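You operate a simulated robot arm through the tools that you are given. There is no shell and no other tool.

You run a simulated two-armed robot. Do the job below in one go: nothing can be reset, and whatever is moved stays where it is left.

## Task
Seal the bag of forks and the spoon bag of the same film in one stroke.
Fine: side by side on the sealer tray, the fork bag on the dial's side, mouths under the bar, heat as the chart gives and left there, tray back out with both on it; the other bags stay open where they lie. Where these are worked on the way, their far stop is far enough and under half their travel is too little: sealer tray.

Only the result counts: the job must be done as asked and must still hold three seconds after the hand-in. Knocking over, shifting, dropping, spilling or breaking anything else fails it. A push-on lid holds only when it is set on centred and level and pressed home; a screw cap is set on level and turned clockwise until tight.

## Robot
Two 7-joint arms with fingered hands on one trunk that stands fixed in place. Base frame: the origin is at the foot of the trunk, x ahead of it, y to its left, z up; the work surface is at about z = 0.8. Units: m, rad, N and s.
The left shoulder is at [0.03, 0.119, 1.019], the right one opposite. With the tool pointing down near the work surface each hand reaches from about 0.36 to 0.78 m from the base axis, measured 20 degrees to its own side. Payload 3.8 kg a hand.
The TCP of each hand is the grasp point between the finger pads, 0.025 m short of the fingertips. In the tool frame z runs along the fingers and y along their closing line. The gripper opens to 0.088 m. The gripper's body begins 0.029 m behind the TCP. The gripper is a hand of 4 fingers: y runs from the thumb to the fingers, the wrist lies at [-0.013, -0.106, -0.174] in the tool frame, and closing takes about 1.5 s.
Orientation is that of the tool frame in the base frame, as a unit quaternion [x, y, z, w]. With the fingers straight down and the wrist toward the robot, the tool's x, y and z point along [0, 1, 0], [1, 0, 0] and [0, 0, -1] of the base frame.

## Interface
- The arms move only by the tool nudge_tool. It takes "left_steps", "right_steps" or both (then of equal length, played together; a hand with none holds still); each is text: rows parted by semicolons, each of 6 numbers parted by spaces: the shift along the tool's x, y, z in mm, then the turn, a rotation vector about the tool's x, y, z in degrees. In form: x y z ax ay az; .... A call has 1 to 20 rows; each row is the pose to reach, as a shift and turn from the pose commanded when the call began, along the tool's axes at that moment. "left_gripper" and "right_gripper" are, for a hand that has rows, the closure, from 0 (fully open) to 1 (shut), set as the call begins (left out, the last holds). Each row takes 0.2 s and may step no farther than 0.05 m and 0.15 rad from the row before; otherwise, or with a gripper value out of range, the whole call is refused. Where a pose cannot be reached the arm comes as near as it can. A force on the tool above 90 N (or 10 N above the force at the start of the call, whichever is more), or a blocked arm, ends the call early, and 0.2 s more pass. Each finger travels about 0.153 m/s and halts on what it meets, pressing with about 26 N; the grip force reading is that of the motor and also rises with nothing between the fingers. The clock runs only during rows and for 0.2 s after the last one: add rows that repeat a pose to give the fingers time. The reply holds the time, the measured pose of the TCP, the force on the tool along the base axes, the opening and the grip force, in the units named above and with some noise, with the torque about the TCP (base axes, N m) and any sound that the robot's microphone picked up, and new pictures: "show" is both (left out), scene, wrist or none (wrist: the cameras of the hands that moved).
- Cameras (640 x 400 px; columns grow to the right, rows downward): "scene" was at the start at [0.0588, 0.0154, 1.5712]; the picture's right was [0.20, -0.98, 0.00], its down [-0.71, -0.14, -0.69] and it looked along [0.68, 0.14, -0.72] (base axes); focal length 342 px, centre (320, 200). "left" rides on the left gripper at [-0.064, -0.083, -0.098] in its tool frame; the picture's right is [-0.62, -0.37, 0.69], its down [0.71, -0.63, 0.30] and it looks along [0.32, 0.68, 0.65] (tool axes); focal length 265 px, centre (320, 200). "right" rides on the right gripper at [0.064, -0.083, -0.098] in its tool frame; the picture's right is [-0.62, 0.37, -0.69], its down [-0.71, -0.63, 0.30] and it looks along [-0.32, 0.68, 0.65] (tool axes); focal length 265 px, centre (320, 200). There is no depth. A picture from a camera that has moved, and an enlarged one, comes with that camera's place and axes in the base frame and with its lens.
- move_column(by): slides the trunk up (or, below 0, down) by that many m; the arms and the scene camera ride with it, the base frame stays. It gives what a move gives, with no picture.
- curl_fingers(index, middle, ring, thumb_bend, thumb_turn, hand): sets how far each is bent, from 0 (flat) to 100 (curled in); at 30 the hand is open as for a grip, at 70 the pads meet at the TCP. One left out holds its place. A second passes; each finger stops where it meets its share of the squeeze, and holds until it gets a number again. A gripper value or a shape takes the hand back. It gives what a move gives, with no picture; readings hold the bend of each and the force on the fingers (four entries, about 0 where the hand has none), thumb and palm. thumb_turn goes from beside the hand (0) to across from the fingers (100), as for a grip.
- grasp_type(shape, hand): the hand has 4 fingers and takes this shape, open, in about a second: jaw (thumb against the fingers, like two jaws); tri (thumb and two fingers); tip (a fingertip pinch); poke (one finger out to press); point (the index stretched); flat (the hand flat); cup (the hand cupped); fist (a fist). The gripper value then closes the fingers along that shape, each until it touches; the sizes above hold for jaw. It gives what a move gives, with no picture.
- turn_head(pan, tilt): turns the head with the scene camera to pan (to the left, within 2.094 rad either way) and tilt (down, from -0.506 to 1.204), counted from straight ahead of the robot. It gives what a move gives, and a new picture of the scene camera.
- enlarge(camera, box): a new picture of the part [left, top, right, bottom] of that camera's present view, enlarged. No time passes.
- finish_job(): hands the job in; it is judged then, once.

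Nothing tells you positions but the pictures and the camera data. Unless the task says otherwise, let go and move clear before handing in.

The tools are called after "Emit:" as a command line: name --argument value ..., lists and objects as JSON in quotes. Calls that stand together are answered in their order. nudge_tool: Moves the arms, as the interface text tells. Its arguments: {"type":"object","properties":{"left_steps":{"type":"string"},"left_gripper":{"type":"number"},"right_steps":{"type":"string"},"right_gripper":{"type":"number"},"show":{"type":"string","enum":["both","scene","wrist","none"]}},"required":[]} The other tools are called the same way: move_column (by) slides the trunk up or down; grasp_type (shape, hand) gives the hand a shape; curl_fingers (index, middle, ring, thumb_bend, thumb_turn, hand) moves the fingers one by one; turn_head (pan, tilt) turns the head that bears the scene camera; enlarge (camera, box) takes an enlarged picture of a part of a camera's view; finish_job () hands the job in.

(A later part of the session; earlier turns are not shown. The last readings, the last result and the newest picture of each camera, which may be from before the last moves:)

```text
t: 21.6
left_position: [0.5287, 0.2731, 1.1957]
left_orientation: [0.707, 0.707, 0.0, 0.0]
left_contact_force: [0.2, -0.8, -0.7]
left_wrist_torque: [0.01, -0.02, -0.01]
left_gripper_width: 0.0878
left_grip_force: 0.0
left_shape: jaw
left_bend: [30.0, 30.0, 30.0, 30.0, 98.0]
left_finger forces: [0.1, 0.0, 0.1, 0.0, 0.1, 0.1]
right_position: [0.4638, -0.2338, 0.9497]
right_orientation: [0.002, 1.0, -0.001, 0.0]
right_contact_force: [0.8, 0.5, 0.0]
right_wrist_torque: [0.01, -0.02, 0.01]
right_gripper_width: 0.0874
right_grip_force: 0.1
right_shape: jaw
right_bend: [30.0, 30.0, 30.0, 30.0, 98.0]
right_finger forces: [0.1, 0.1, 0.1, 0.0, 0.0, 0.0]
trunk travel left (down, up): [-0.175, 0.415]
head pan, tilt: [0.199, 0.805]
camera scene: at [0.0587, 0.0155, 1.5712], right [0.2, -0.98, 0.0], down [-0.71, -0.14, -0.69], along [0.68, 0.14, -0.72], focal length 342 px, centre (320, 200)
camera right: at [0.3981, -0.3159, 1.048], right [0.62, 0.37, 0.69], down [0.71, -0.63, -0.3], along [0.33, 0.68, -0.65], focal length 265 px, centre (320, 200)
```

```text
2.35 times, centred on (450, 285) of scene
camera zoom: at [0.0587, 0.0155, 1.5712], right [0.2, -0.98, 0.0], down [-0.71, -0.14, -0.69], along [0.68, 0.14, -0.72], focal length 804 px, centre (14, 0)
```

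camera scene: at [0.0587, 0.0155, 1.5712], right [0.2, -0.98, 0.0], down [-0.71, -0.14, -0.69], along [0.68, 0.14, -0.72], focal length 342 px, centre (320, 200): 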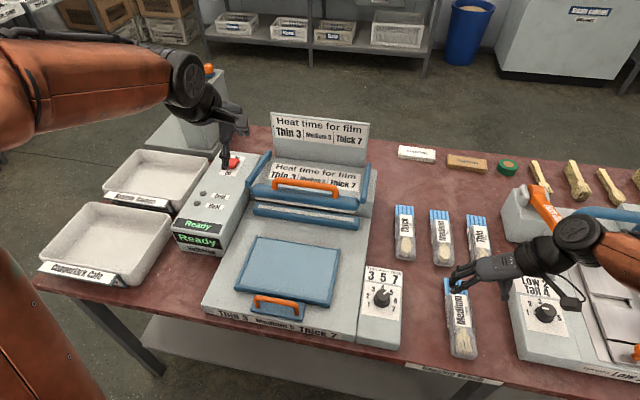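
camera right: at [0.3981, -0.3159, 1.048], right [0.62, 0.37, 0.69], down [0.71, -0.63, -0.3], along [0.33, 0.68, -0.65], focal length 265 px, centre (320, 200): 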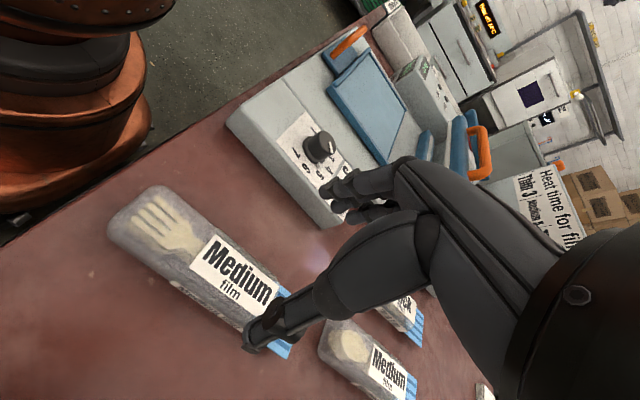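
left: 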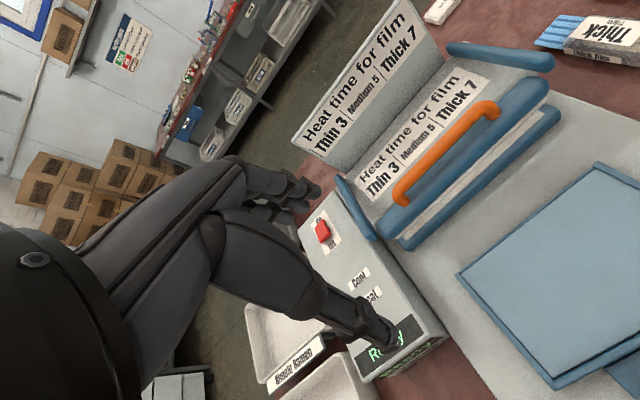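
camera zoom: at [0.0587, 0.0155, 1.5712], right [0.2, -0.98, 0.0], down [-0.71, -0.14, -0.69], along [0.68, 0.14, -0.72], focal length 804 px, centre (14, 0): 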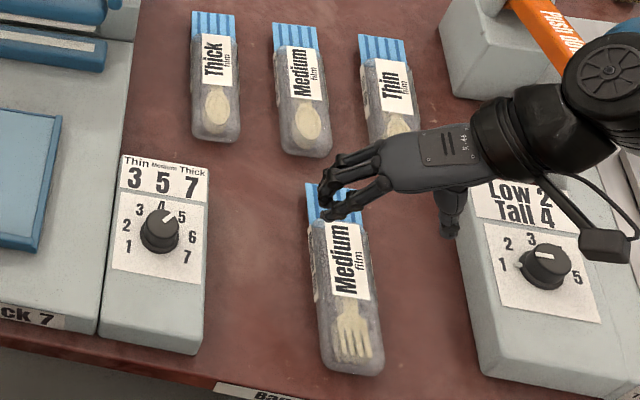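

Emit:
enlarge --camera "right" --box '[270, 100, 370, 200]'

Emit:
enlarge --camera "right" --box '[90, 170, 430, 400]'

```text
4.00 times, centred on (320, 150) of right
camera zoom: at [0.3981, -0.3159, 1.048], right [0.62, 0.37, 0.69], down [0.71, -0.63, -0.3], along [0.33, 0.68, -0.65], focal length 1062 px, centre (320, 400)
```

zoom: 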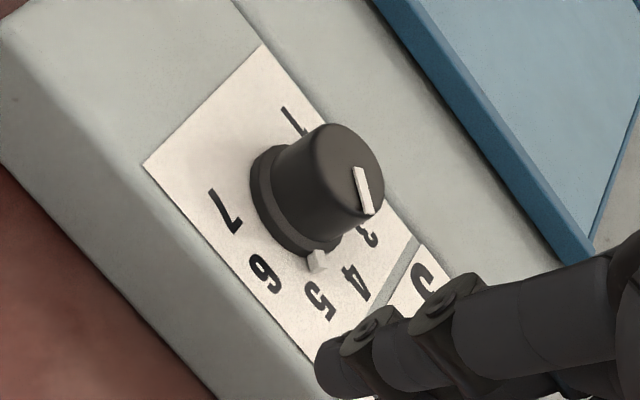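

```text
1.74 times, centred on (260, 285) of right
camera zoom: at [0.3981, -0.3159, 1.048], right [0.62, 0.37, 0.69], down [0.71, -0.63, -0.3], along [0.33, 0.68, -0.65], focal length 462 px, centre (424, 52)
```

zoom: 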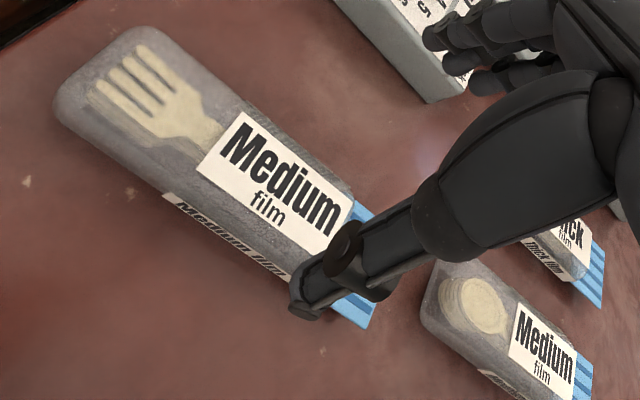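

The dial's tab points exactly at 5. The fork bag's centreline is at y about -0.233, under the hand, so I go down around it.

Emit:
nudge_tool --right_steps "0 0 30 0 0 0; 0 0 60 0 0 0; 0 0 85 0 0 0; 0 0 100 0 0 0; 0 0 100 0 0 0" --show "both"

Emit:
enlarge --camera "scene" --box '[410, 240, 510, 370]'

Emit:
enlarge --camera "right" --box '[90, 130, 430, 400]'

```text
t: 22.8
left_position: [0.5273, 0.2717, 1.1953]
left_orientation: [0.707, 0.707, 0.0, 0.0]
left_contact_force: [0.0, 0.1, -1.5]
left_wrist_torque: [0.02, -0.03, -0.04]
left_gripper_width: 0.0877
left_grip_force: 0.1
left_shape: jaw
left_bend: [30.0, 30.0, 30.0, 30.0, 98.0]
left_finger forces: [0.0, 0.0, 0.1, 0.0, 0.0, 0.0]
right_position: [0.4629, -0.2321, 0.8505]
right_orientation: [0.003, 1.0, 0.001, 0.0]
right_contact_force: [0.1, 0.1, -0.3]
right_wrist_torque: [0.01, 0.01, 0.01]
right_gripper_width: 0.0876
right_grip_force: 0.1
right_shape: jaw
right_bend: [30.0, 30.0, 30.0, 30.0, 98.0]
right_finger forces: [0.1, 0.0, 0.0, 0.0, 0.1, 0.0]
trunk travel left (down, up): [-0.175, 0.415]
head pan, tilt: [0.199, 0.805]
camera scene: at [0.0588, 0.0154, 1.5713], right [0.2, -0.98, 0.0], down [-0.71, -0.14, -0.69], along [0.68, 0.14, -0.72], focal length 342 px, centre (320, 200)
camera right: at [0.3979, -0.3157, 0.9474], right [0.62, 0.36, 0.69], down [0.71, -0.63, -0.3], along [0.33, 0.68, -0.65], focal length 265 px, centre (320, 200)
```

scene: 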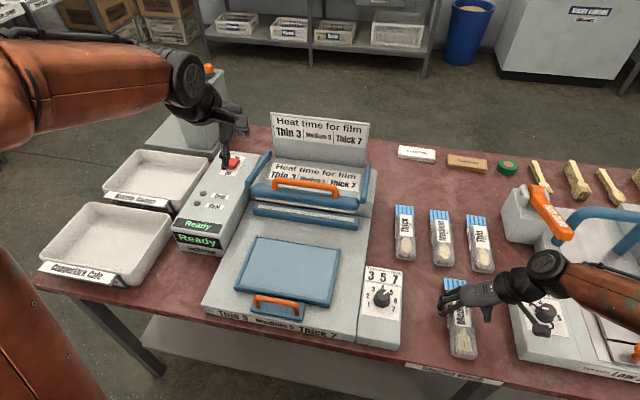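
right: 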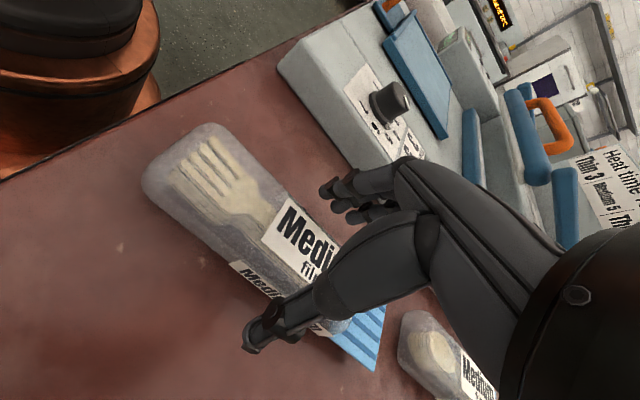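

```text
3.08 times, centred on (460, 305) of scene
camera zoom: at [0.0588, 0.0154, 1.5713], right [0.2, -0.98, 0.0], down [-0.71, -0.14, -0.69], along [0.68, 0.14, -0.72], focal length 1052 px, centre (-111, -123)
```

zoom: 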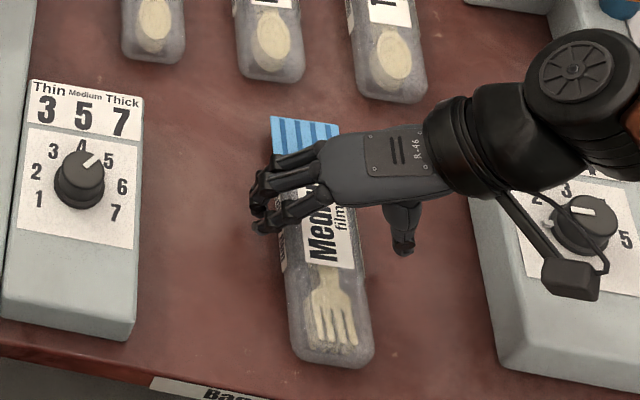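

```text
1.48 times, centred on (260, 265) of right
camera zoom: at [0.3979, -0.3157, 0.9474], right [0.62, 0.36, 0.69], down [0.71, -0.63, -0.3], along [0.33, 0.68, -0.65], focal length 393 px, centre (409, 104)
```

zoom: 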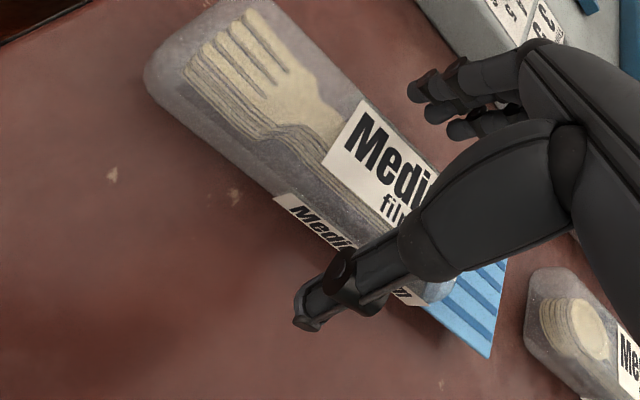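

Emit:
nudge_tool --right_steps "0 -1 10 0 0 0; 0 -1 18 0 0 0; 0 -1 18 0 0 0" --show "none"

Emit:
nudge_tool --right_steps "0 0 0 0 0 0; 0 0 0 0 0 0; 0 0 0 0 0 0; 0 0 0 0 0 0; 0 0 0 0 0 0; 0 0 0 0 0 0; 0 0 0 0 0 0" --right_gripper 0.7 --show "both"

Emit:
enlarge --camera "scene" --box '[410, 240, 510, 370]'

Emit:
enlarge --camera "right" --box '[90, 130, 430, 400]'

```text
t: 23.6
left_position: [0.5294, 0.2725, 1.1952]
left_orientation: [0.707, 0.707, 0.0, 0.0]
left_contact_force: [-0.2, 0.1, 0.0]
left_wrist_torque: [-0.03, 0.04, 0.0]
left_gripper_width: 0.0878
left_grip_force: 0.0
left_shape: jaw
left_bend: [30.0, 30.0, 30.0, 30.0, 98.0]
left_finger forces: [0.1, 0.1, 0.0, 0.1, 0.0, 0.0]
right_position: [0.4631, -0.2334, 0.8331]
right_orientation: [0.003, 1.0, 0.0, 0.001]
right_contact_force: [-0.4, -0.4, 0.4]
right_wrist_torque: [0.03, -0.02, -0.01]
right_gripper_width: 0.0875
right_grip_force: 0.1
right_shape: jaw
right_bend: [30.0, 30.0, 30.0, 30.0, 98.0]
right_finger forces: [0.1, 0.0, 0.1, 0.1, 0.0, 0.1]
trunk travel left (down, up): [-0.175, 0.415]
head pan, tilt: [0.199, 0.805]
```

```text
t: 25.2
left_position: [0.5296, 0.2718, 1.1947]
left_orientation: [0.707, 0.707, 0.0, 0.0]
left_contact_force: [-1.0, -0.4, 0.9]
left_wrist_torque: [-0.02, 0.01, -0.02]
left_gripper_width: 0.0874
left_grip_force: 0.1
left_shape: jaw
left_bend: [30.0, 30.0, 30.0, 30.0, 98.0]
left_finger forces: [0.0, 0.1, 0.1, 0.1, 0.0, 0.0]
right_position: [0.4642, -0.2343, 0.833]
right_orientation: [0.003, 1.0, 0.0, 0.0]
right_contact_force: [0.1, -0.9, -0.3]
right_wrist_torque: [0.03, 0.01, 0.03]
right_gripper_width: 0.0478
right_grip_force: 25.6
right_shape: jaw
right_bend: [74.0, 44.0, 40.0, 66.0, 99.0]
right_finger forces: [13.2, 7.3, 3.2, 0.0, 23.7, 0.1]
trunk travel left (down, up): [-0.175, 0.415]
head pan, tilt: [0.199, 0.805]
camera scene: at [0.0589, 0.0153, 1.5712], right [0.2, -0.98, 0.0], down [-0.71, -0.14, -0.69], along [0.68, 0.14, -0.72], focal length 342 px, centre (320, 200)
camera right: at [0.3981, -0.3166, 0.9296], right [0.62, 0.36, 0.69], down [0.71, -0.63, -0.3], along [0.33, 0.68, -0.65], focal length 265 px, centre (320, 200)
```

scene: 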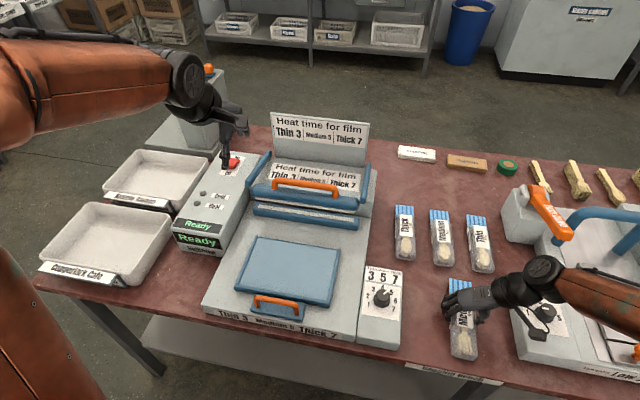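
right: 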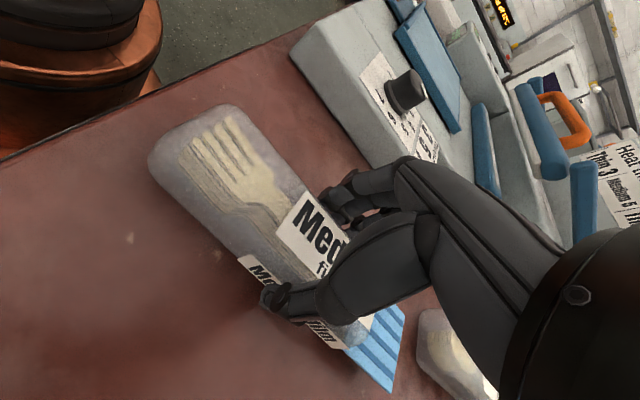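

```text
3.08 times, centred on (460, 305) of scene
camera zoom: at [0.0589, 0.0153, 1.5712], right [0.2, -0.98, 0.0], down [-0.71, -0.14, -0.69], along [0.68, 0.14, -0.72], focal length 1052 px, centre (-111, -123)
```

zoom: 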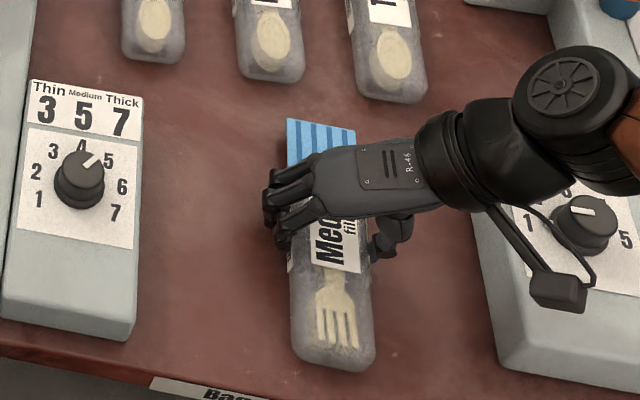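

```text
1.48 times, centred on (260, 265) of right
camera zoom: at [0.3981, -0.3166, 0.9296], right [0.62, 0.36, 0.69], down [0.71, -0.63, -0.3], along [0.33, 0.68, -0.65], focal length 393 px, centre (409, 104)
```

zoom: 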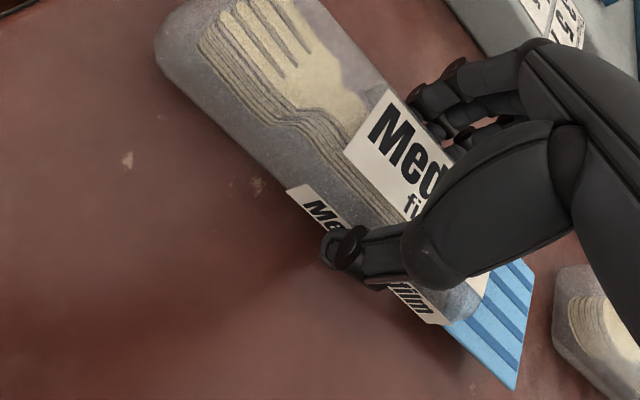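

The fork bag is gripped and nearly square to the hand. I lift it and check the grip.

Emit:
nudge_tool --right_steps "0 0 -10 0 0 0; 0 0 -30 0 0 0; 0 0 -60 0 0 0; 0 0 -90 0 0 0; 0 0 -120 0 0 0; 0 0 -120 0 0 0" --show "both"

Emit:
enlarge --camera "scene" --box '[410, 200, 540, 350]'

```text
t: 26.6
left_position: [0.5287, 0.2705, 1.1934]
left_orientation: [0.707, 0.707, 0.0, 0.001]
left_contact_force: [0.3, 0.1, -0.5]
left_wrist_torque: [-0.02, 0.01, 0.02]
left_gripper_width: 0.0875
left_grip_force: 0.0
left_shape: jaw
left_bend: [30.0, 30.0, 30.0, 30.0, 98.0]
left_finger forces: [0.0, 0.0, 0.0, 0.0, 0.0, 0.0]
right_position: [0.4621, -0.2341, 0.9513]
right_orientation: [0.002, 1.0, -0.001, 0.0]
right_contact_force: [0.6, -0.3, -0.7]
right_wrist_torque: [-0.05, -0.04, 0.03]
right_gripper_width: 0.0479
right_grip_force: 25.6
right_shape: jaw
right_bend: [74.0, 44.0, 40.0, 66.0, 99.0]
right_finger forces: [13.1, 7.3, 3.2, 0.1, 23.7, 0.1]
trunk travel left (down, up): [-0.175, 0.415]
head pan, tilt: [0.199, 0.805]
camera scene: at [0.0592, 0.0151, 1.5712], right [0.2, -0.98, 0.0], down [-0.71, -0.14, -0.69], along [0.68, 0.14, -0.72], focal length 342 px, centre (320, 200)
camera right: at [0.3974, -0.3171, 1.0494], right [0.62, 0.36, 0.69], down [0.71, -0.63, -0.31], along [0.33, 0.68, -0.65], focal length 265 px, centre (320, 200)
```

scene: 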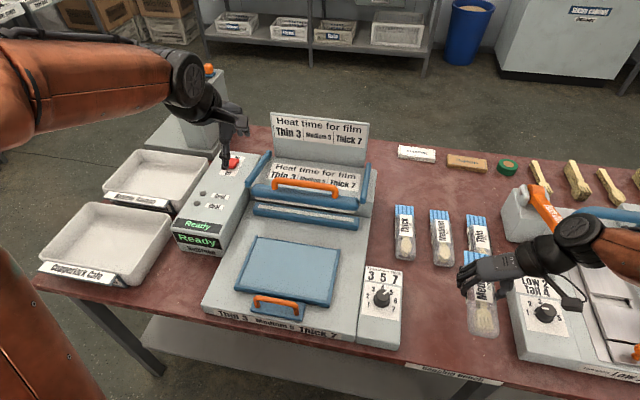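
right: 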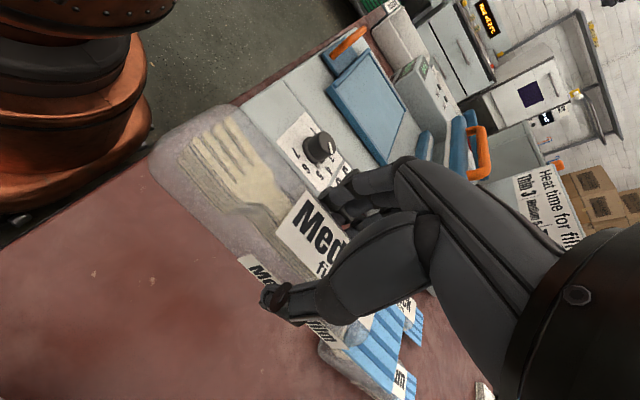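

```text
2.67 times, centred on (475, 275) of scene
camera zoom: at [0.0592, 0.0151, 1.5712], right [0.2, -0.98, 0.0], down [-0.71, -0.14, -0.69], along [0.68, 0.14, -0.72], focal length 912 px, centre (-93, 0)
```

zoom: 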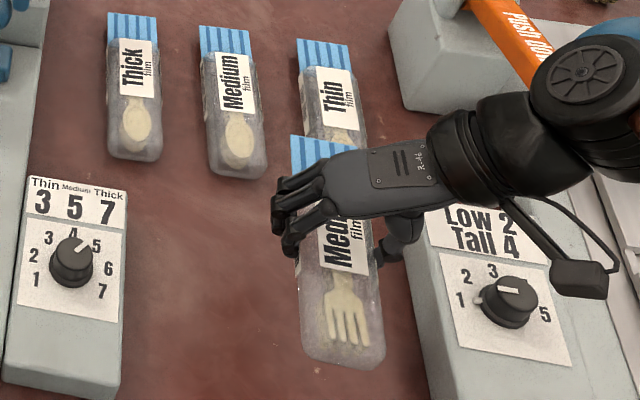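

The bag is held firmly. I carry it across to the tray's right half, with the TCP target at about (0.510, 0.128).

Emit:
nudge_tool --right_steps "-2 18 -10 0 0 0; -6 54 -20 0 0 -0.4; -10 90 -20 0 0 -0.8; -15 126 -20 0 0 -1.2; -20 162 -20 0 0 -1.7; -25 198 -20 0 0 -1.7; -30 234 -20 0 0 -1.7; -35 270 -20 0 0 -1.7; -40 306 -20 0 0 -1.7; -44 340 -20 0 0 -1.7; -46.5 362 -20 0 0 -1.7; -46.5 362 -20 0 0 -1.7; -46.5 362 -20 0 0 -1.7" --show "both"

Emit:
enlarge --camera "scene" --box '[220, 180, 380, 320]'

Emit:
enlarge --camera "left" --box '[320, 80, 640, 400]'

```text
t: 29.4
left_position: [0.5284, 0.2721, 1.1938]
left_orientation: [0.707, 0.707, 0.0, 0.001]
left_contact_force: [-0.1, -0.2, 1.0]
left_wrist_torque: [-0.02, 0.01, 0.01]
left_gripper_width: 0.0877
left_grip_force: 0.0
left_shape: jaw
left_bend: [30.0, 30.0, 30.0, 30.0, 98.0]
left_finger forces: [0.1, 0.0, 0.0, 0.1, 0.1, 0.0]
right_position: [0.5124, 0.128, 0.9716]
right_orientation: [-0.013, 1.0, 0.001, 0.001]
right_contact_force: [1.4, 0.0, 0.3]
right_wrist_torque: [-0.04, -0.04, 0.0]
right_gripper_width: 0.0476
right_grip_force: 26.0
right_shape: jaw
right_bend: [74.0, 44.0, 40.0, 66.0, 99.0]
right_finger forces: [13.2, 7.2, 3.2, 0.0, 23.8, 0.0]
trunk travel left (down, up): [-0.175, 0.415]
head pan, tilt: [0.199, 0.805]
camera scene: at [0.059, 0.0157, 1.5712], right [0.2, -0.98, 0.0], down [-0.71, -0.14, -0.69], along [0.68, 0.14, -0.72], focal length 342 px, centre (320, 200)
camera right: at [0.4498, 0.0442, 1.0695], right [0.61, 0.38, 0.69], down [0.73, -0.61, -0.3], along [0.31, 0.69, -0.65], focal length 265 px, centre (320, 200)
```

scene: 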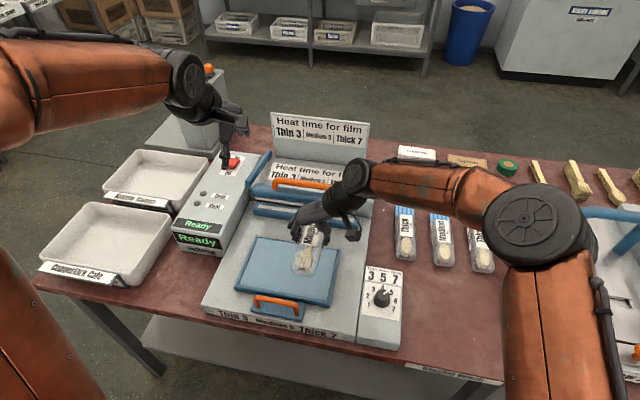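
right: 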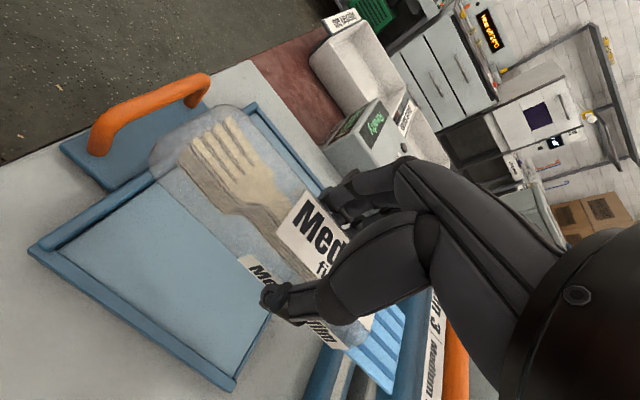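

```text
2.86 times, centred on (300, 250) of scene
camera zoom: at [0.059, 0.0157, 1.5712], right [0.2, -0.98, 0.0], down [-0.71, -0.14, -0.69], along [0.68, 0.14, -0.72], focal length 977 px, centre (377, 57)
```

zoom: 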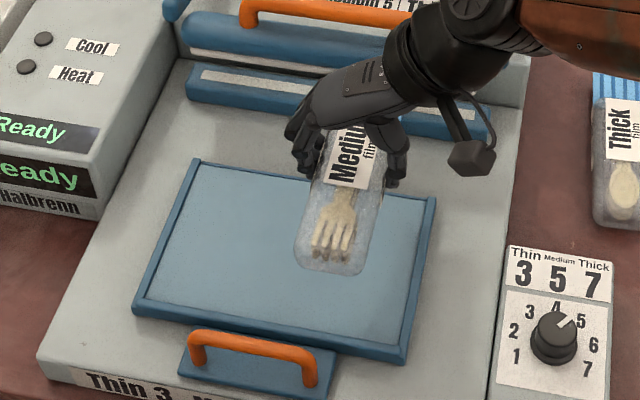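

```text
1.25 times, centred on (480, 240) of left
camera zoom: at [0.4455, 0.2078, 1.2948], right [-0.37, -0.62, -0.69], down [-0.63, 0.71, -0.3], along [0.68, 0.32, -0.65], focal length 332 px, centre (120, 150)
```

zoom: 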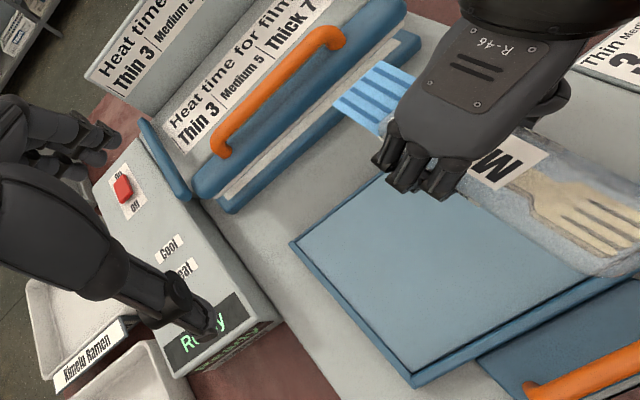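

The bag is over the right half of the tray, with its near end just inside the front rim. I lower it.

Emit:
nudge_tool --right_steps "-1 0 20 0 0 0; -1 0 40 0 0 0; -1 0 55 0 0 0; -1 0 65 0 0 0; -1 0 65 0 0 0" --show "both"

Emit:
enlarge --camera "scene" --box '[220, 180, 380, 320]'

Emit:
enlarge --camera "left" --box '[400, 80, 640, 320]'

```text
t: 30.6
left_position: [0.5281, 0.2719, 1.1956]
left_orientation: [0.707, 0.707, 0.0, 0.0]
left_contact_force: [-0.3, 0.0, -0.3]
left_wrist_torque: [0.0, 0.01, -0.02]
left_gripper_width: 0.0874
left_grip_force: 0.1
left_shape: jaw
left_bend: [30.0, 30.0, 30.0, 30.0, 98.0]
left_finger forces: [0.0, 0.1, 0.1, 0.0, 0.0, 0.0]
right_position: [0.5123, 0.1279, 0.908]
right_orientation: [-0.012, 1.0, 0.0, 0.001]
right_contact_force: [0.1, -0.4, -0.2]
right_wrist_torque: [-0.02, 0.02, -0.04]
right_gripper_width: 0.0478
right_grip_force: 26.1
right_shape: jaw
right_bend: [74.0, 44.0, 40.0, 66.0, 99.0]
right_finger forces: [13.2, 7.3, 3.3, 0.0, 23.8, 0.0]
trunk travel left (down, up): [-0.175, 0.415]
head pan, tilt: [0.199, 0.805]
camera scene: at [0.0589, 0.0155, 1.5712], right [0.2, -0.98, 0.0], down [-0.71, -0.14, -0.69], along [0.68, 0.14, -0.72], focal length 342 px, centre (320, 200)
camera right: at [0.4501, 0.0435, 1.0046], right [0.61, 0.38, 0.69], down [0.73, -0.61, -0.3], along [0.31, 0.69, -0.65], focal length 265 px, centre (320, 200)
```

scene: 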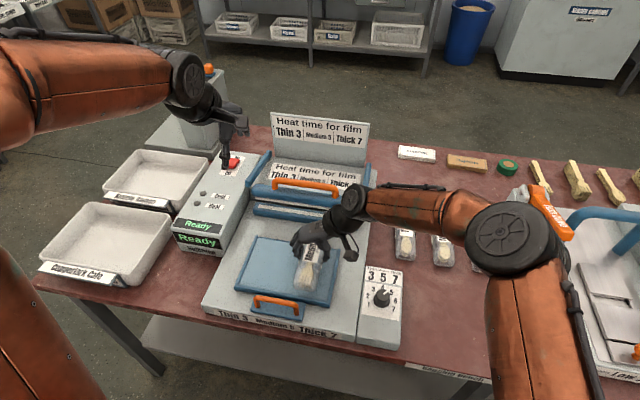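
right: 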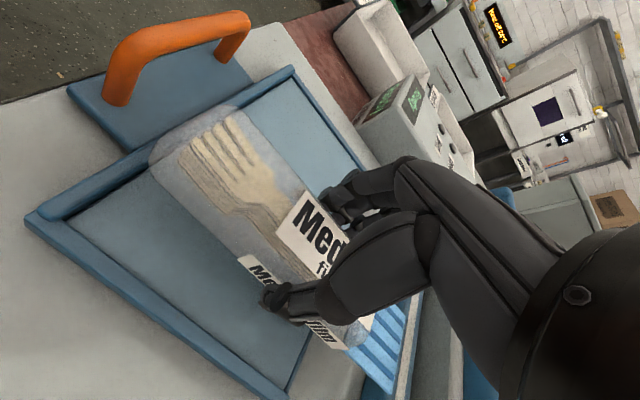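

```text
2.86 times, centred on (300, 250) of scene
camera zoom: at [0.0589, 0.0155, 1.5712], right [0.2, -0.98, 0.0], down [-0.71, -0.14, -0.69], along [0.68, 0.14, -0.72], focal length 977 px, centre (377, 57)
```

zoom: 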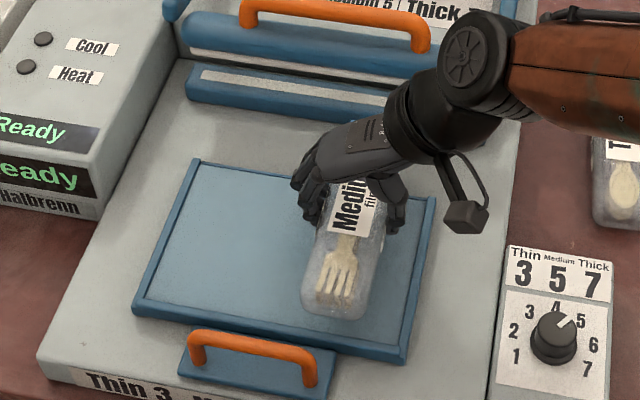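

```text
1.67 times, centred on (520, 200) of left
camera zoom: at [0.4454, 0.2076, 1.2948], right [-0.37, -0.62, -0.69], down [-0.63, 0.71, -0.3], along [0.68, 0.32, -0.65], focal length 442 px, centre (-13, 200)
```

zoom: 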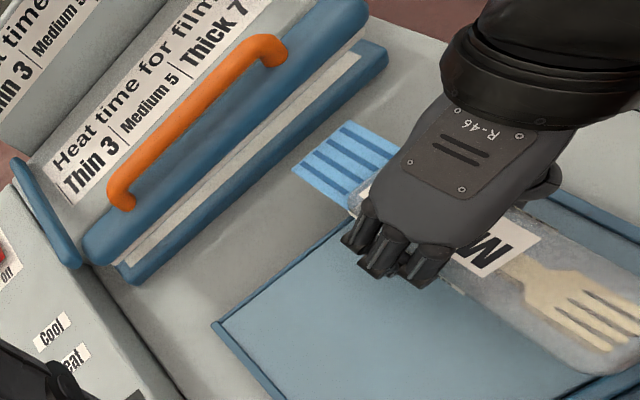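

Emit:
nudge_tool --right_steps "-4 0 4 0 0 0; -4 0 8 0 0 0; -4 0 11 0 0 0; -4 0 11 0 0 0" --show "none"

Emit:
nudge_tool --right_steps "0 0 2 0 0 0; 0 0 2 0 0 0" --show "wrist"

Emit:
enlarge --camera "scene" --box '[220, 180, 380, 320]'

```text
t: 31.6
left_position: [0.5294, 0.2725, 1.1958]
left_orientation: [0.708, 0.707, 0.0, 0.0]
left_contact_force: [0.1, -0.4, -0.1]
left_wrist_torque: [0.0, -0.01, 0.01]
left_gripper_width: 0.0876
left_grip_force: 0.0
left_shape: jaw
left_bend: [30.0, 30.0, 30.0, 30.0, 98.0]
left_finger forces: [0.0, 0.0, 0.0, 0.1, 0.0, 0.1]
right_position: [0.5173, 0.1282, 0.8957]
right_orientation: [-0.012, 1.0, 0.0, 0.0]
right_contact_force: [-0.4, -0.5, -1.1]
right_wrist_torque: [0.0, -0.03, -0.04]
right_gripper_width: 0.0476
right_grip_force: 26.4
right_shape: jaw
right_bend: [74.0, 44.0, 40.0, 66.0, 99.0]
right_finger forces: [13.2, 7.3, 3.2, 0.0, 23.7, 0.0]
trunk travel left (down, up): [-0.175, 0.415]
head pan, tilt: [0.199, 0.805]
```

```text
t: 32.2
left_position: [0.5284, 0.2725, 1.1953]
left_orientation: [0.707, 0.707, 0.0, -0.001]
left_contact_force: [-0.3, 0.3, -0.1]
left_wrist_torque: [0.0, -0.03, -0.01]
left_gripper_width: 0.0875
left_grip_force: 0.1
left_shape: jaw
left_bend: [30.0, 30.0, 30.0, 30.0, 98.0]
left_finger forces: [0.0, 0.0, 0.0, 0.0, 0.0, 0.0]
right_position: [0.5167, 0.1289, 0.8953]
right_orientation: [-0.011, 1.0, 0.0, 0.0]
right_contact_force: [1.2, -0.4, 0.7]
right_wrist_torque: [0.03, 0.01, 0.04]
right_gripper_width: 0.0477
right_grip_force: 26.1
right_shape: jaw
right_bend: [74.0, 44.0, 40.0, 66.0, 99.0]
right_finger forces: [13.2, 7.3, 3.2, 0.1, 23.8, 0.0]
trunk travel left (down, up): [-0.175, 0.415]
head pan, tilt: [0.199, 0.805]
camera right: at [0.4538, 0.0436, 0.9914], right [0.61, 0.38, 0.69], down [0.73, -0.61, -0.3], along [0.31, 0.69, -0.65], focal length 265 px, centre (320, 200)
```

right: 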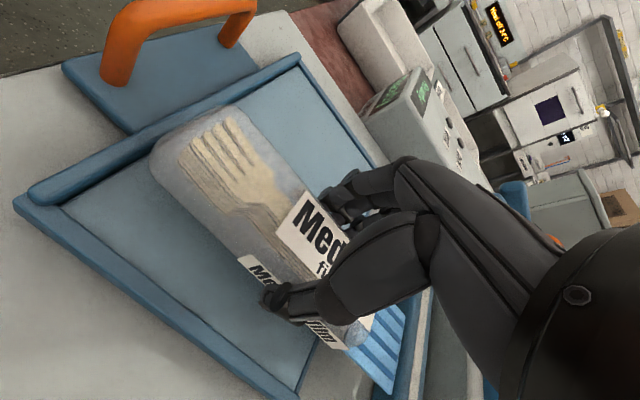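

```text
2.86 times, centred on (300, 250) of scene
camera zoom: at [0.059, 0.0155, 1.5712], right [0.2, -0.98, 0.0], down [-0.71, -0.14, -0.69], along [0.68, 0.14, -0.72], focal length 977 px, centre (377, 57)
```

zoom: 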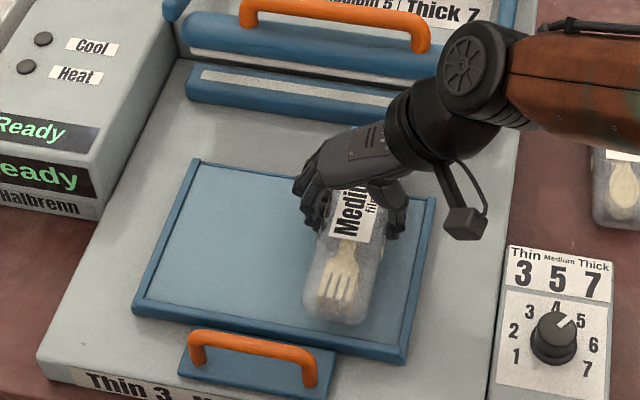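

Emit:
nudge_tool --right_steps "0 0 2 0 0 0; 0 0 2 0 0 0" --show "none"

Emit:
nudge_tool --right_steps "0 0 1.5 0 0 0; 0 0 1.5 0 0 0" --show "none"

```text
t: 32.8
left_position: [0.5282, 0.273, 1.1963]
left_orientation: [0.706, 0.708, 0.0, 0.0]
left_contact_force: [0.2, -0.1, 0.2]
left_wrist_torque: [0.01, 0.01, 0.01]
left_gripper_width: 0.0875
left_grip_force: 0.2
left_shape: jaw
left_bend: [30.0, 30.0, 30.0, 30.0, 98.0]
left_finger forces: [0.0, 0.0, 0.0, 0.0, 0.0, 0.1]
right_position: [0.5158, 0.1286, 0.8919]
right_orientation: [-0.012, 1.0, 0.0, 0.001]
right_contact_force: [-0.1, 0.3, 0.2]
right_wrist_torque: [0.04, 0.0, -0.01]
right_gripper_width: 0.0476
right_grip_force: 26.1
right_shape: jaw
right_bend: [74.0, 44.0, 40.0, 66.0, 99.0]
right_finger forces: [13.3, 7.2, 3.2, 0.0, 23.9, 0.0]
trunk travel left (down, up): [-0.175, 0.415]
head pan, tilt: [0.199, 0.805]
```

```text
t: 33.4
left_position: [0.5274, 0.2723, 1.1956]
left_orientation: [0.707, 0.707, 0.0, 0.001]
left_contact_force: [0.2, -0.5, 0.1]
left_wrist_torque: [0.0, 0.0, 0.0]
left_gripper_width: 0.0875
left_grip_force: 0.1
left_shape: jaw
left_bend: [30.0, 30.0, 30.0, 30.0, 98.0]
left_finger forces: [0.0, 0.0, 0.1, 0.0, 0.0, 0.0]
right_position: [0.5171, 0.128, 0.8916]
right_orientation: [-0.011, 1.0, 0.0, -0.001]
right_contact_force: [0.2, -0.9, -0.4]
right_wrist_torque: [0.01, -0.03, -0.02]
right_gripper_width: 0.0477
right_grip_force: 25.7
right_shape: jaw
right_bend: [74.0, 44.0, 40.0, 66.0, 99.0]
right_finger forces: [13.1, 7.4, 3.2, 0.0, 23.8, 0.0]
trunk travel left (down, up): [-0.175, 0.415]
head pan, tilt: [0.199, 0.805]
```

Emit:
nudge_tool --right_steps "0 0 1.5 0 0 0; 0 0 1.5 0 0 0" --show "none"

Emit:
nudge_tool --right_steps "0 0 1.5 0 0 0; 0 0 1.5 0 0 0" --show "wrist"

Emit:
enlarge --camera "right" --box '[100, 80, 420, 400]'

```text
t: 34.0
left_position: [0.5282, 0.2716, 1.1957]
left_orientation: [0.708, 0.706, -0.001, 0.0]
left_contact_force: [0.1, 0.4, 0.3]
left_wrist_torque: [0.0, 0.0, -0.02]
left_gripper_width: 0.0877
left_grip_force: 0.2
left_shape: jaw
left_bend: [30.0, 30.0, 30.0, 30.0, 98.0]
left_finger forces: [0.0, 0.0, 0.1, 0.1, 0.0, 0.1]
right_position: [0.517, 0.1274, 0.8903]
right_orientation: [-0.011, 1.0, 0.0, -0.001]
right_contact_force: [0.1, -0.2, 0.6]
right_wrist_torque: [-0.02, 0.01, 0.02]
right_gripper_width: 0.0478
right_grip_force: 26.5
right_shape: jaw
right_bend: [74.0, 44.0, 40.0, 66.0, 99.0]
right_finger forces: [13.1, 7.3, 3.2, 0.0, 23.8, 0.0]
trunk travel left (down, up): [-0.175, 0.415]
head pan, tilt: [0.199, 0.805]
```

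```text
t: 34.6
left_position: [0.5292, 0.2721, 1.1949]
left_orientation: [0.707, 0.707, 0.0, 0.0]
left_contact_force: [1.3, 1.1, 0.5]
left_wrist_torque: [0.01, -0.02, 0.03]
left_gripper_width: 0.0878
left_grip_force: 0.0
left_shape: jaw
left_bend: [30.0, 30.0, 30.0, 30.0, 98.0]
left_finger forces: [0.0, 0.0, 0.1, 0.0, 0.1, 0.0]
right_position: [0.5166, 0.1287, 0.8872]
right_orientation: [-0.011, 1.0, 0.0, -0.001]
right_contact_force: [-0.5, 0.7, 0.4]
right_wrist_torque: [0.02, -0.02, -0.01]
right_gripper_width: 0.0477
right_grip_force: 26.0
right_shape: jaw
right_bend: [74.0, 44.0, 40.0, 66.0, 99.0]
right_finger forces: [13.2, 7.3, 3.2, 0.0, 23.8, 0.0]
trunk travel left (down, up): [-0.175, 0.415]
head pan, tilt: [0.199, 0.805]
camera right: at [0.4538, 0.0435, 0.9848], right [0.61, 0.38, 0.69], down [0.73, -0.61, -0.3], along [0.31, 0.69, -0.65], focal length 265 px, centre (320, 200)
```

right: 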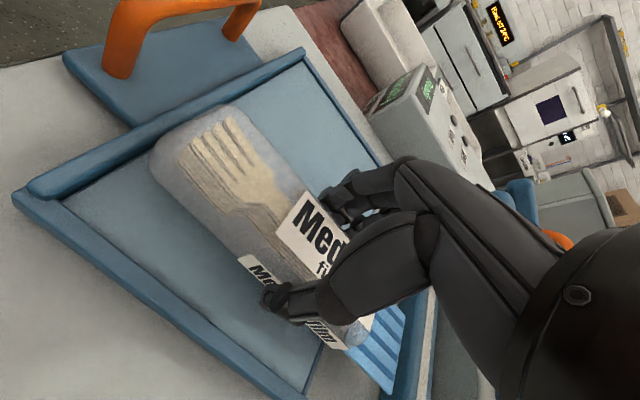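

```text
1.25 times, centred on (260, 240) of right
camera zoom: at [0.4538, 0.0435, 0.9848], right [0.61, 0.38, 0.69], down [0.73, -0.61, -0.3], along [0.31, 0.69, -0.65], focal length 332 px, centre (395, 150)
```

zoom: 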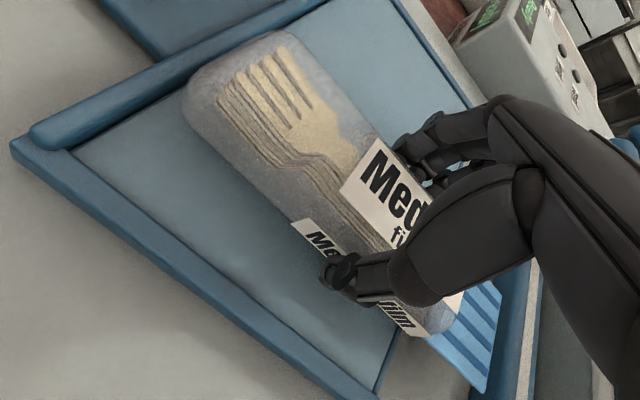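

Emit:
nudge_tool --right_steps "0 0 1.5 0 0 0; 0 0 1.5 0 0 0" --show "none"

Emit:
nudge_tool --right_steps "0 0 1.5 0 0 0; 0 0 1.5 0 0 0" --show "none"

Emit:
nudge_tool --right_steps "0 0 1.5 0 0 0; 0 0 1.5 0 0 0" --show "none"

```text
t: 35.2
left_position: [0.5288, 0.2718, 1.196]
left_orientation: [0.707, 0.707, 0.0, 0.0]
left_contact_force: [0.6, 0.1, -0.6]
left_wrist_torque: [-0.03, 0.02, 0.0]
left_gripper_width: 0.0876
left_grip_force: 0.0
left_shape: jaw
left_bend: [30.0, 30.0, 30.0, 30.0, 98.0]
left_finger forces: [0.0, 0.0, 0.1, 0.0, 0.1, 0.0]
right_position: [0.5169, 0.1284, 0.8859]
right_orientation: [-0.013, 1.0, 0.001, 0.001]
right_contact_force: [-0.7, -0.8, 0.0]
right_wrist_torque: [-0.01, -0.02, -0.01]
right_gripper_width: 0.0476
right_grip_force: 25.6
right_shape: jaw
right_bend: [74.0, 44.0, 40.0, 66.0, 99.0]
right_finger forces: [13.1, 7.3, 3.3, 0.0, 23.8, 0.1]
trunk travel left (down, up): [-0.175, 0.415]
head pan, tilt: [0.199, 0.805]
```

```text
t: 35.8
left_position: [0.5287, 0.2714, 1.1955]
left_orientation: [0.707, 0.708, 0.0, 0.0]
left_contact_force: [0.5, 0.0, -0.5]
left_wrist_torque: [-0.02, -0.01, -0.06]
left_gripper_width: 0.088
left_grip_force: 0.1
left_shape: jaw
left_bend: [30.0, 30.0, 30.0, 30.0, 98.0]
left_finger forces: [0.0, 0.1, 0.1, 0.1, 0.0, 0.0]
right_position: [0.5161, 0.128, 0.8844]
right_orientation: [-0.011, 1.0, 0.001, -0.001]
right_contact_force: [-0.6, -0.4, 2.7]
right_wrist_torque: [-0.02, 0.04, -0.01]
right_gripper_width: 0.0477
right_grip_force: 26.3
right_shape: jaw
right_bend: [74.0, 44.0, 40.0, 66.0, 99.0]
right_finger forces: [13.5, 7.5, 3.2, 0.0, 24.1, 0.0]
trunk travel left (down, up): [-0.175, 0.415]
head pan, tilt: [0.199, 0.805]
```

```text
t: 36.4
left_position: [0.5288, 0.2714, 1.1962]
left_orientation: [0.707, 0.707, -0.001, 0.0]
left_contact_force: [1.0, 0.4, -0.3]
left_wrist_torque: [0.01, 0.03, 0.01]
left_gripper_width: 0.0878
left_grip_force: 0.0
left_shape: jaw
left_bend: [30.0, 30.0, 30.0, 30.0, 98.0]
left_finger forces: [0.0, 0.0, 0.0, 0.0, 0.0, 0.0]
right_position: [0.5161, 0.1276, 0.8846]
right_orientation: [-0.011, 1.0, 0.001, 0.001]
right_contact_force: [1.1, 0.8, 8.7]
right_wrist_torque: [-0.04, 0.02, 0.01]
right_gripper_width: 0.0476
right_grip_force: 26.4
right_shape: jaw
right_bend: [74.0, 44.0, 40.0, 66.0, 99.0]
right_finger forces: [13.8, 7.9, 3.5, 0.1, 25.0, 0.0]
trunk travel left (down, up): [-0.175, 0.415]
head pan, tilt: [0.199, 0.805]
```

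Contact with the tray floor at TCP z about 0.884, with 9 N. I open partly so the thumb stays off the rim, then lift straight up.

Emit:
nudge_tool --right_steps "0 0 -0.5 0 0 0; 0 0 -0.5 0 0 0; 0 0 -0.5 0 0 0; 0 0 -0.5 0 0 0; 0 0 -0.5 0 0 0" --right_gripper 0.2 --show "wrist"

Emit:
enlarge --camera "right" --box '[100, 80, 420, 400]'

```text
t: 37.6
left_position: [0.529, 0.2724, 1.1959]
left_orientation: [0.707, 0.707, -0.001, 0.0]
left_contact_force: [-0.4, 0.0, 0.6]
left_wrist_torque: [-0.01, -0.03, -0.03]
left_gripper_width: 0.0872
left_grip_force: 0.0
left_shape: jaw
left_bend: [30.0, 30.0, 30.0, 30.0, 98.0]
left_finger forces: [0.0, 0.0, 0.0, 0.0, 0.1, 0.0]
right_position: [0.5166, 0.1272, 0.8836]
right_orientation: [-0.013, 1.0, 0.0, -0.001]
right_contact_force: [0.4, 0.2, 0.3]
right_wrist_torque: [0.02, 0.06, 0.02]
right_gripper_width: 0.07
right_grip_force: 0.0
right_shape: jaw
right_bend: [27.0, 34.0, 32.0, 49.0, 99.0]
right_finger forces: [0.1, 0.0, 0.1, 0.1, 0.1, 0.0]
trunk travel left (down, up): [-0.175, 0.415]
head pan, tilt: [0.199, 0.805]
camera right: at [0.454, 0.0434, 0.9809], right [0.61, 0.38, 0.69], down [0.73, -0.61, -0.3], along [0.31, 0.69, -0.65], focal length 265 px, centre (320, 200)
```

right: 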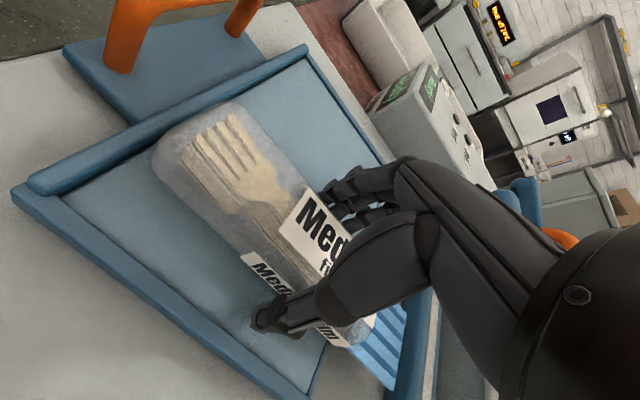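

```text
1.25 times, centred on (260, 240) of right
camera zoom: at [0.454, 0.0434, 0.9809], right [0.61, 0.38, 0.69], down [0.73, -0.61, -0.3], along [0.31, 0.69, -0.65], focal length 332 px, centre (395, 150)
```

zoom: 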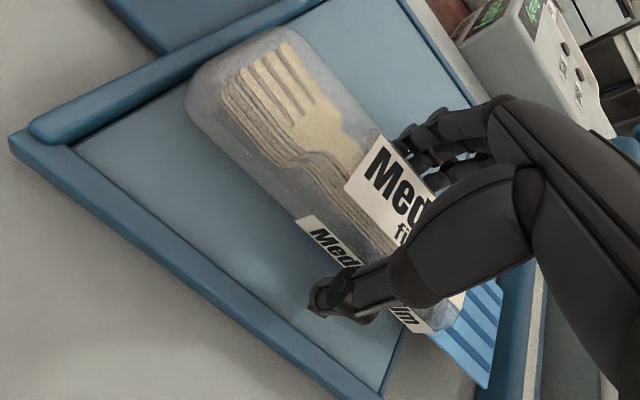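

The fork bag lies on the tray. I lift away and go over the medium spoon bag, with its axis at about 4 degrees and the TCP target at about (0.695, -0.204).

Emit:
nudge_tool --right_steps "0 0 -10 0 0 0; 0 0 -30 0 0 0; 0 0 -60 0 0 0; 0 0 -100 0 0 0; -10 -20 -100 0 0 0; -28 -55 -100 0 0 -1; -46 -91 -100 0 0 -2; -64 -126 -100 0 0 -3; -82 -162 -100 0 0 -3.6; -100 -197 -100 0 0 -3.6; -118 -233 -100 0 0 -3.6; -136 -268 -100 0 0 -3.6; -154 -304 -90 0 0 -3.6; -170.3 -336.3 -80 0 0 -3.6; -170.3 -336.3 -80 0 0 -3.6; -170.3 -336.3 -80 0 0 -3.6" --right_gripper 0.1 --show "both"

Emit:
enlarge --camera "scene" --box '[370, 170, 530, 310]'

Emit:
enlarge --camera "scene" --box '[220, 180, 380, 320]'

Emit:
enlarge --camera "right" --box '[100, 100, 420, 400]'

```text
t: 41.0
left_position: [0.5281, 0.2717, 1.195]
left_orientation: [0.707, 0.707, 0.0, 0.0]
left_contact_force: [0.3, -0.5, -0.3]
left_wrist_torque: [0.01, 0.0, -0.02]
left_gripper_width: 0.0877
left_grip_force: 0.0
left_shape: jaw
left_bend: [30.0, 30.0, 30.0, 30.0, 98.0]
left_finger forces: [0.0, 0.0, 0.1, 0.0, 0.1, 0.1]
right_position: [0.6199, -0.1896, 0.9723]
right_orientation: [-0.042, 0.999, 0.0, 0.001]
right_contact_force: [0.4, 0.2, -0.7]
right_wrist_torque: [0.02, -0.01, -0.02]
right_gripper_width: 0.0792
right_grip_force: 0.1
right_shape: jaw
right_bend: [29.0, 32.0, 30.0, 33.0, 98.0]
right_finger forces: [0.0, 0.1, 0.1, 0.0, 0.0, 0.0]
right hand out of reach, approached as far as the arm can: row 11, 12, 13, 14, 15, 16
trunk travel left (down, up): [-0.175, 0.415]
head pan, tilt: [0.199, 0.805]
camera scene: at [0.059, 0.0154, 1.5712], right [0.2, -0.98, 0.0], down [-0.71, -0.14, -0.69], along [0.68, 0.14, -0.72], focal length 342 px, centre (320, 200)
camera right: at [0.563, -0.2783, 1.0677], right [0.59, 0.42, 0.69], down [0.77, -0.57, -0.3], along [0.26, 0.71, -0.65], focal length 265 px, centre (320, 200)
```

scene: 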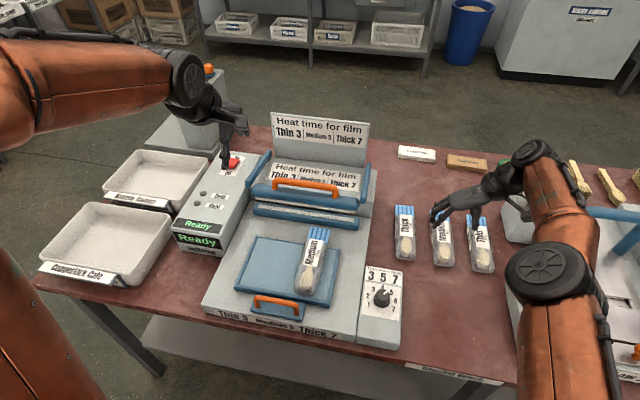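
right: 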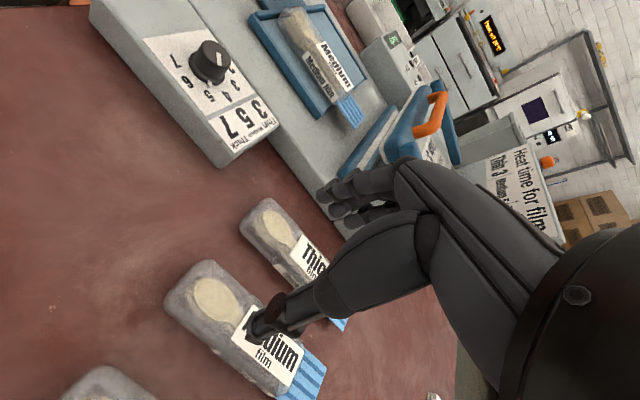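

```text
2.86 times, centred on (450, 240) of scene
camera zoom: at [0.059, 0.0154, 1.5712], right [0.2, -0.98, 0.0], down [-0.71, -0.14, -0.69], along [0.68, 0.14, -0.72], focal length 977 px, centre (-51, 86)
```

zoom: 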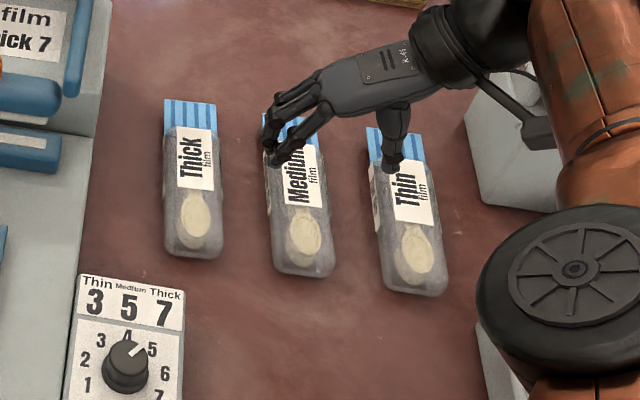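

```text
2.86 times, centred on (300, 250) of scene
camera zoom: at [0.059, 0.0154, 1.5712], right [0.2, -0.98, 0.0], down [-0.71, -0.14, -0.69], along [0.68, 0.14, -0.72], focal length 977 px, centre (377, 57)
```

zoom: 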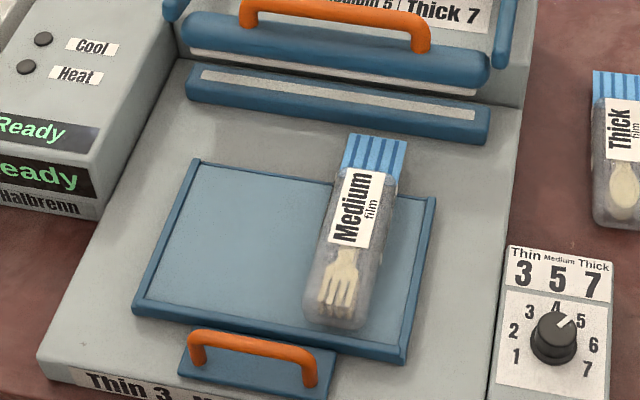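

```text
1.33 times, centred on (260, 250) of right
camera zoom: at [0.563, -0.2783, 1.0677], right [0.59, 0.42, 0.69], down [0.77, -0.57, -0.3], along [0.26, 0.71, -0.65], focal length 354 px, centre (400, 133)
```

zoom: 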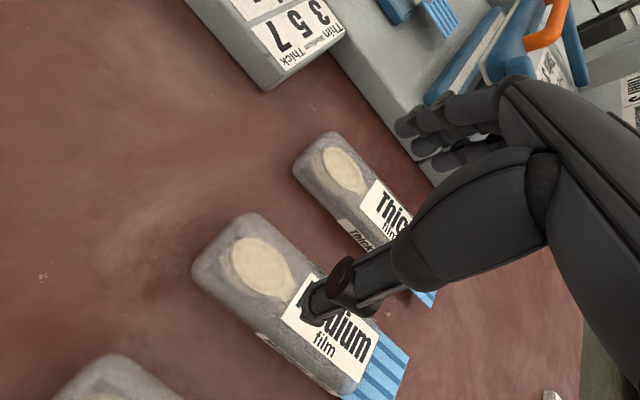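

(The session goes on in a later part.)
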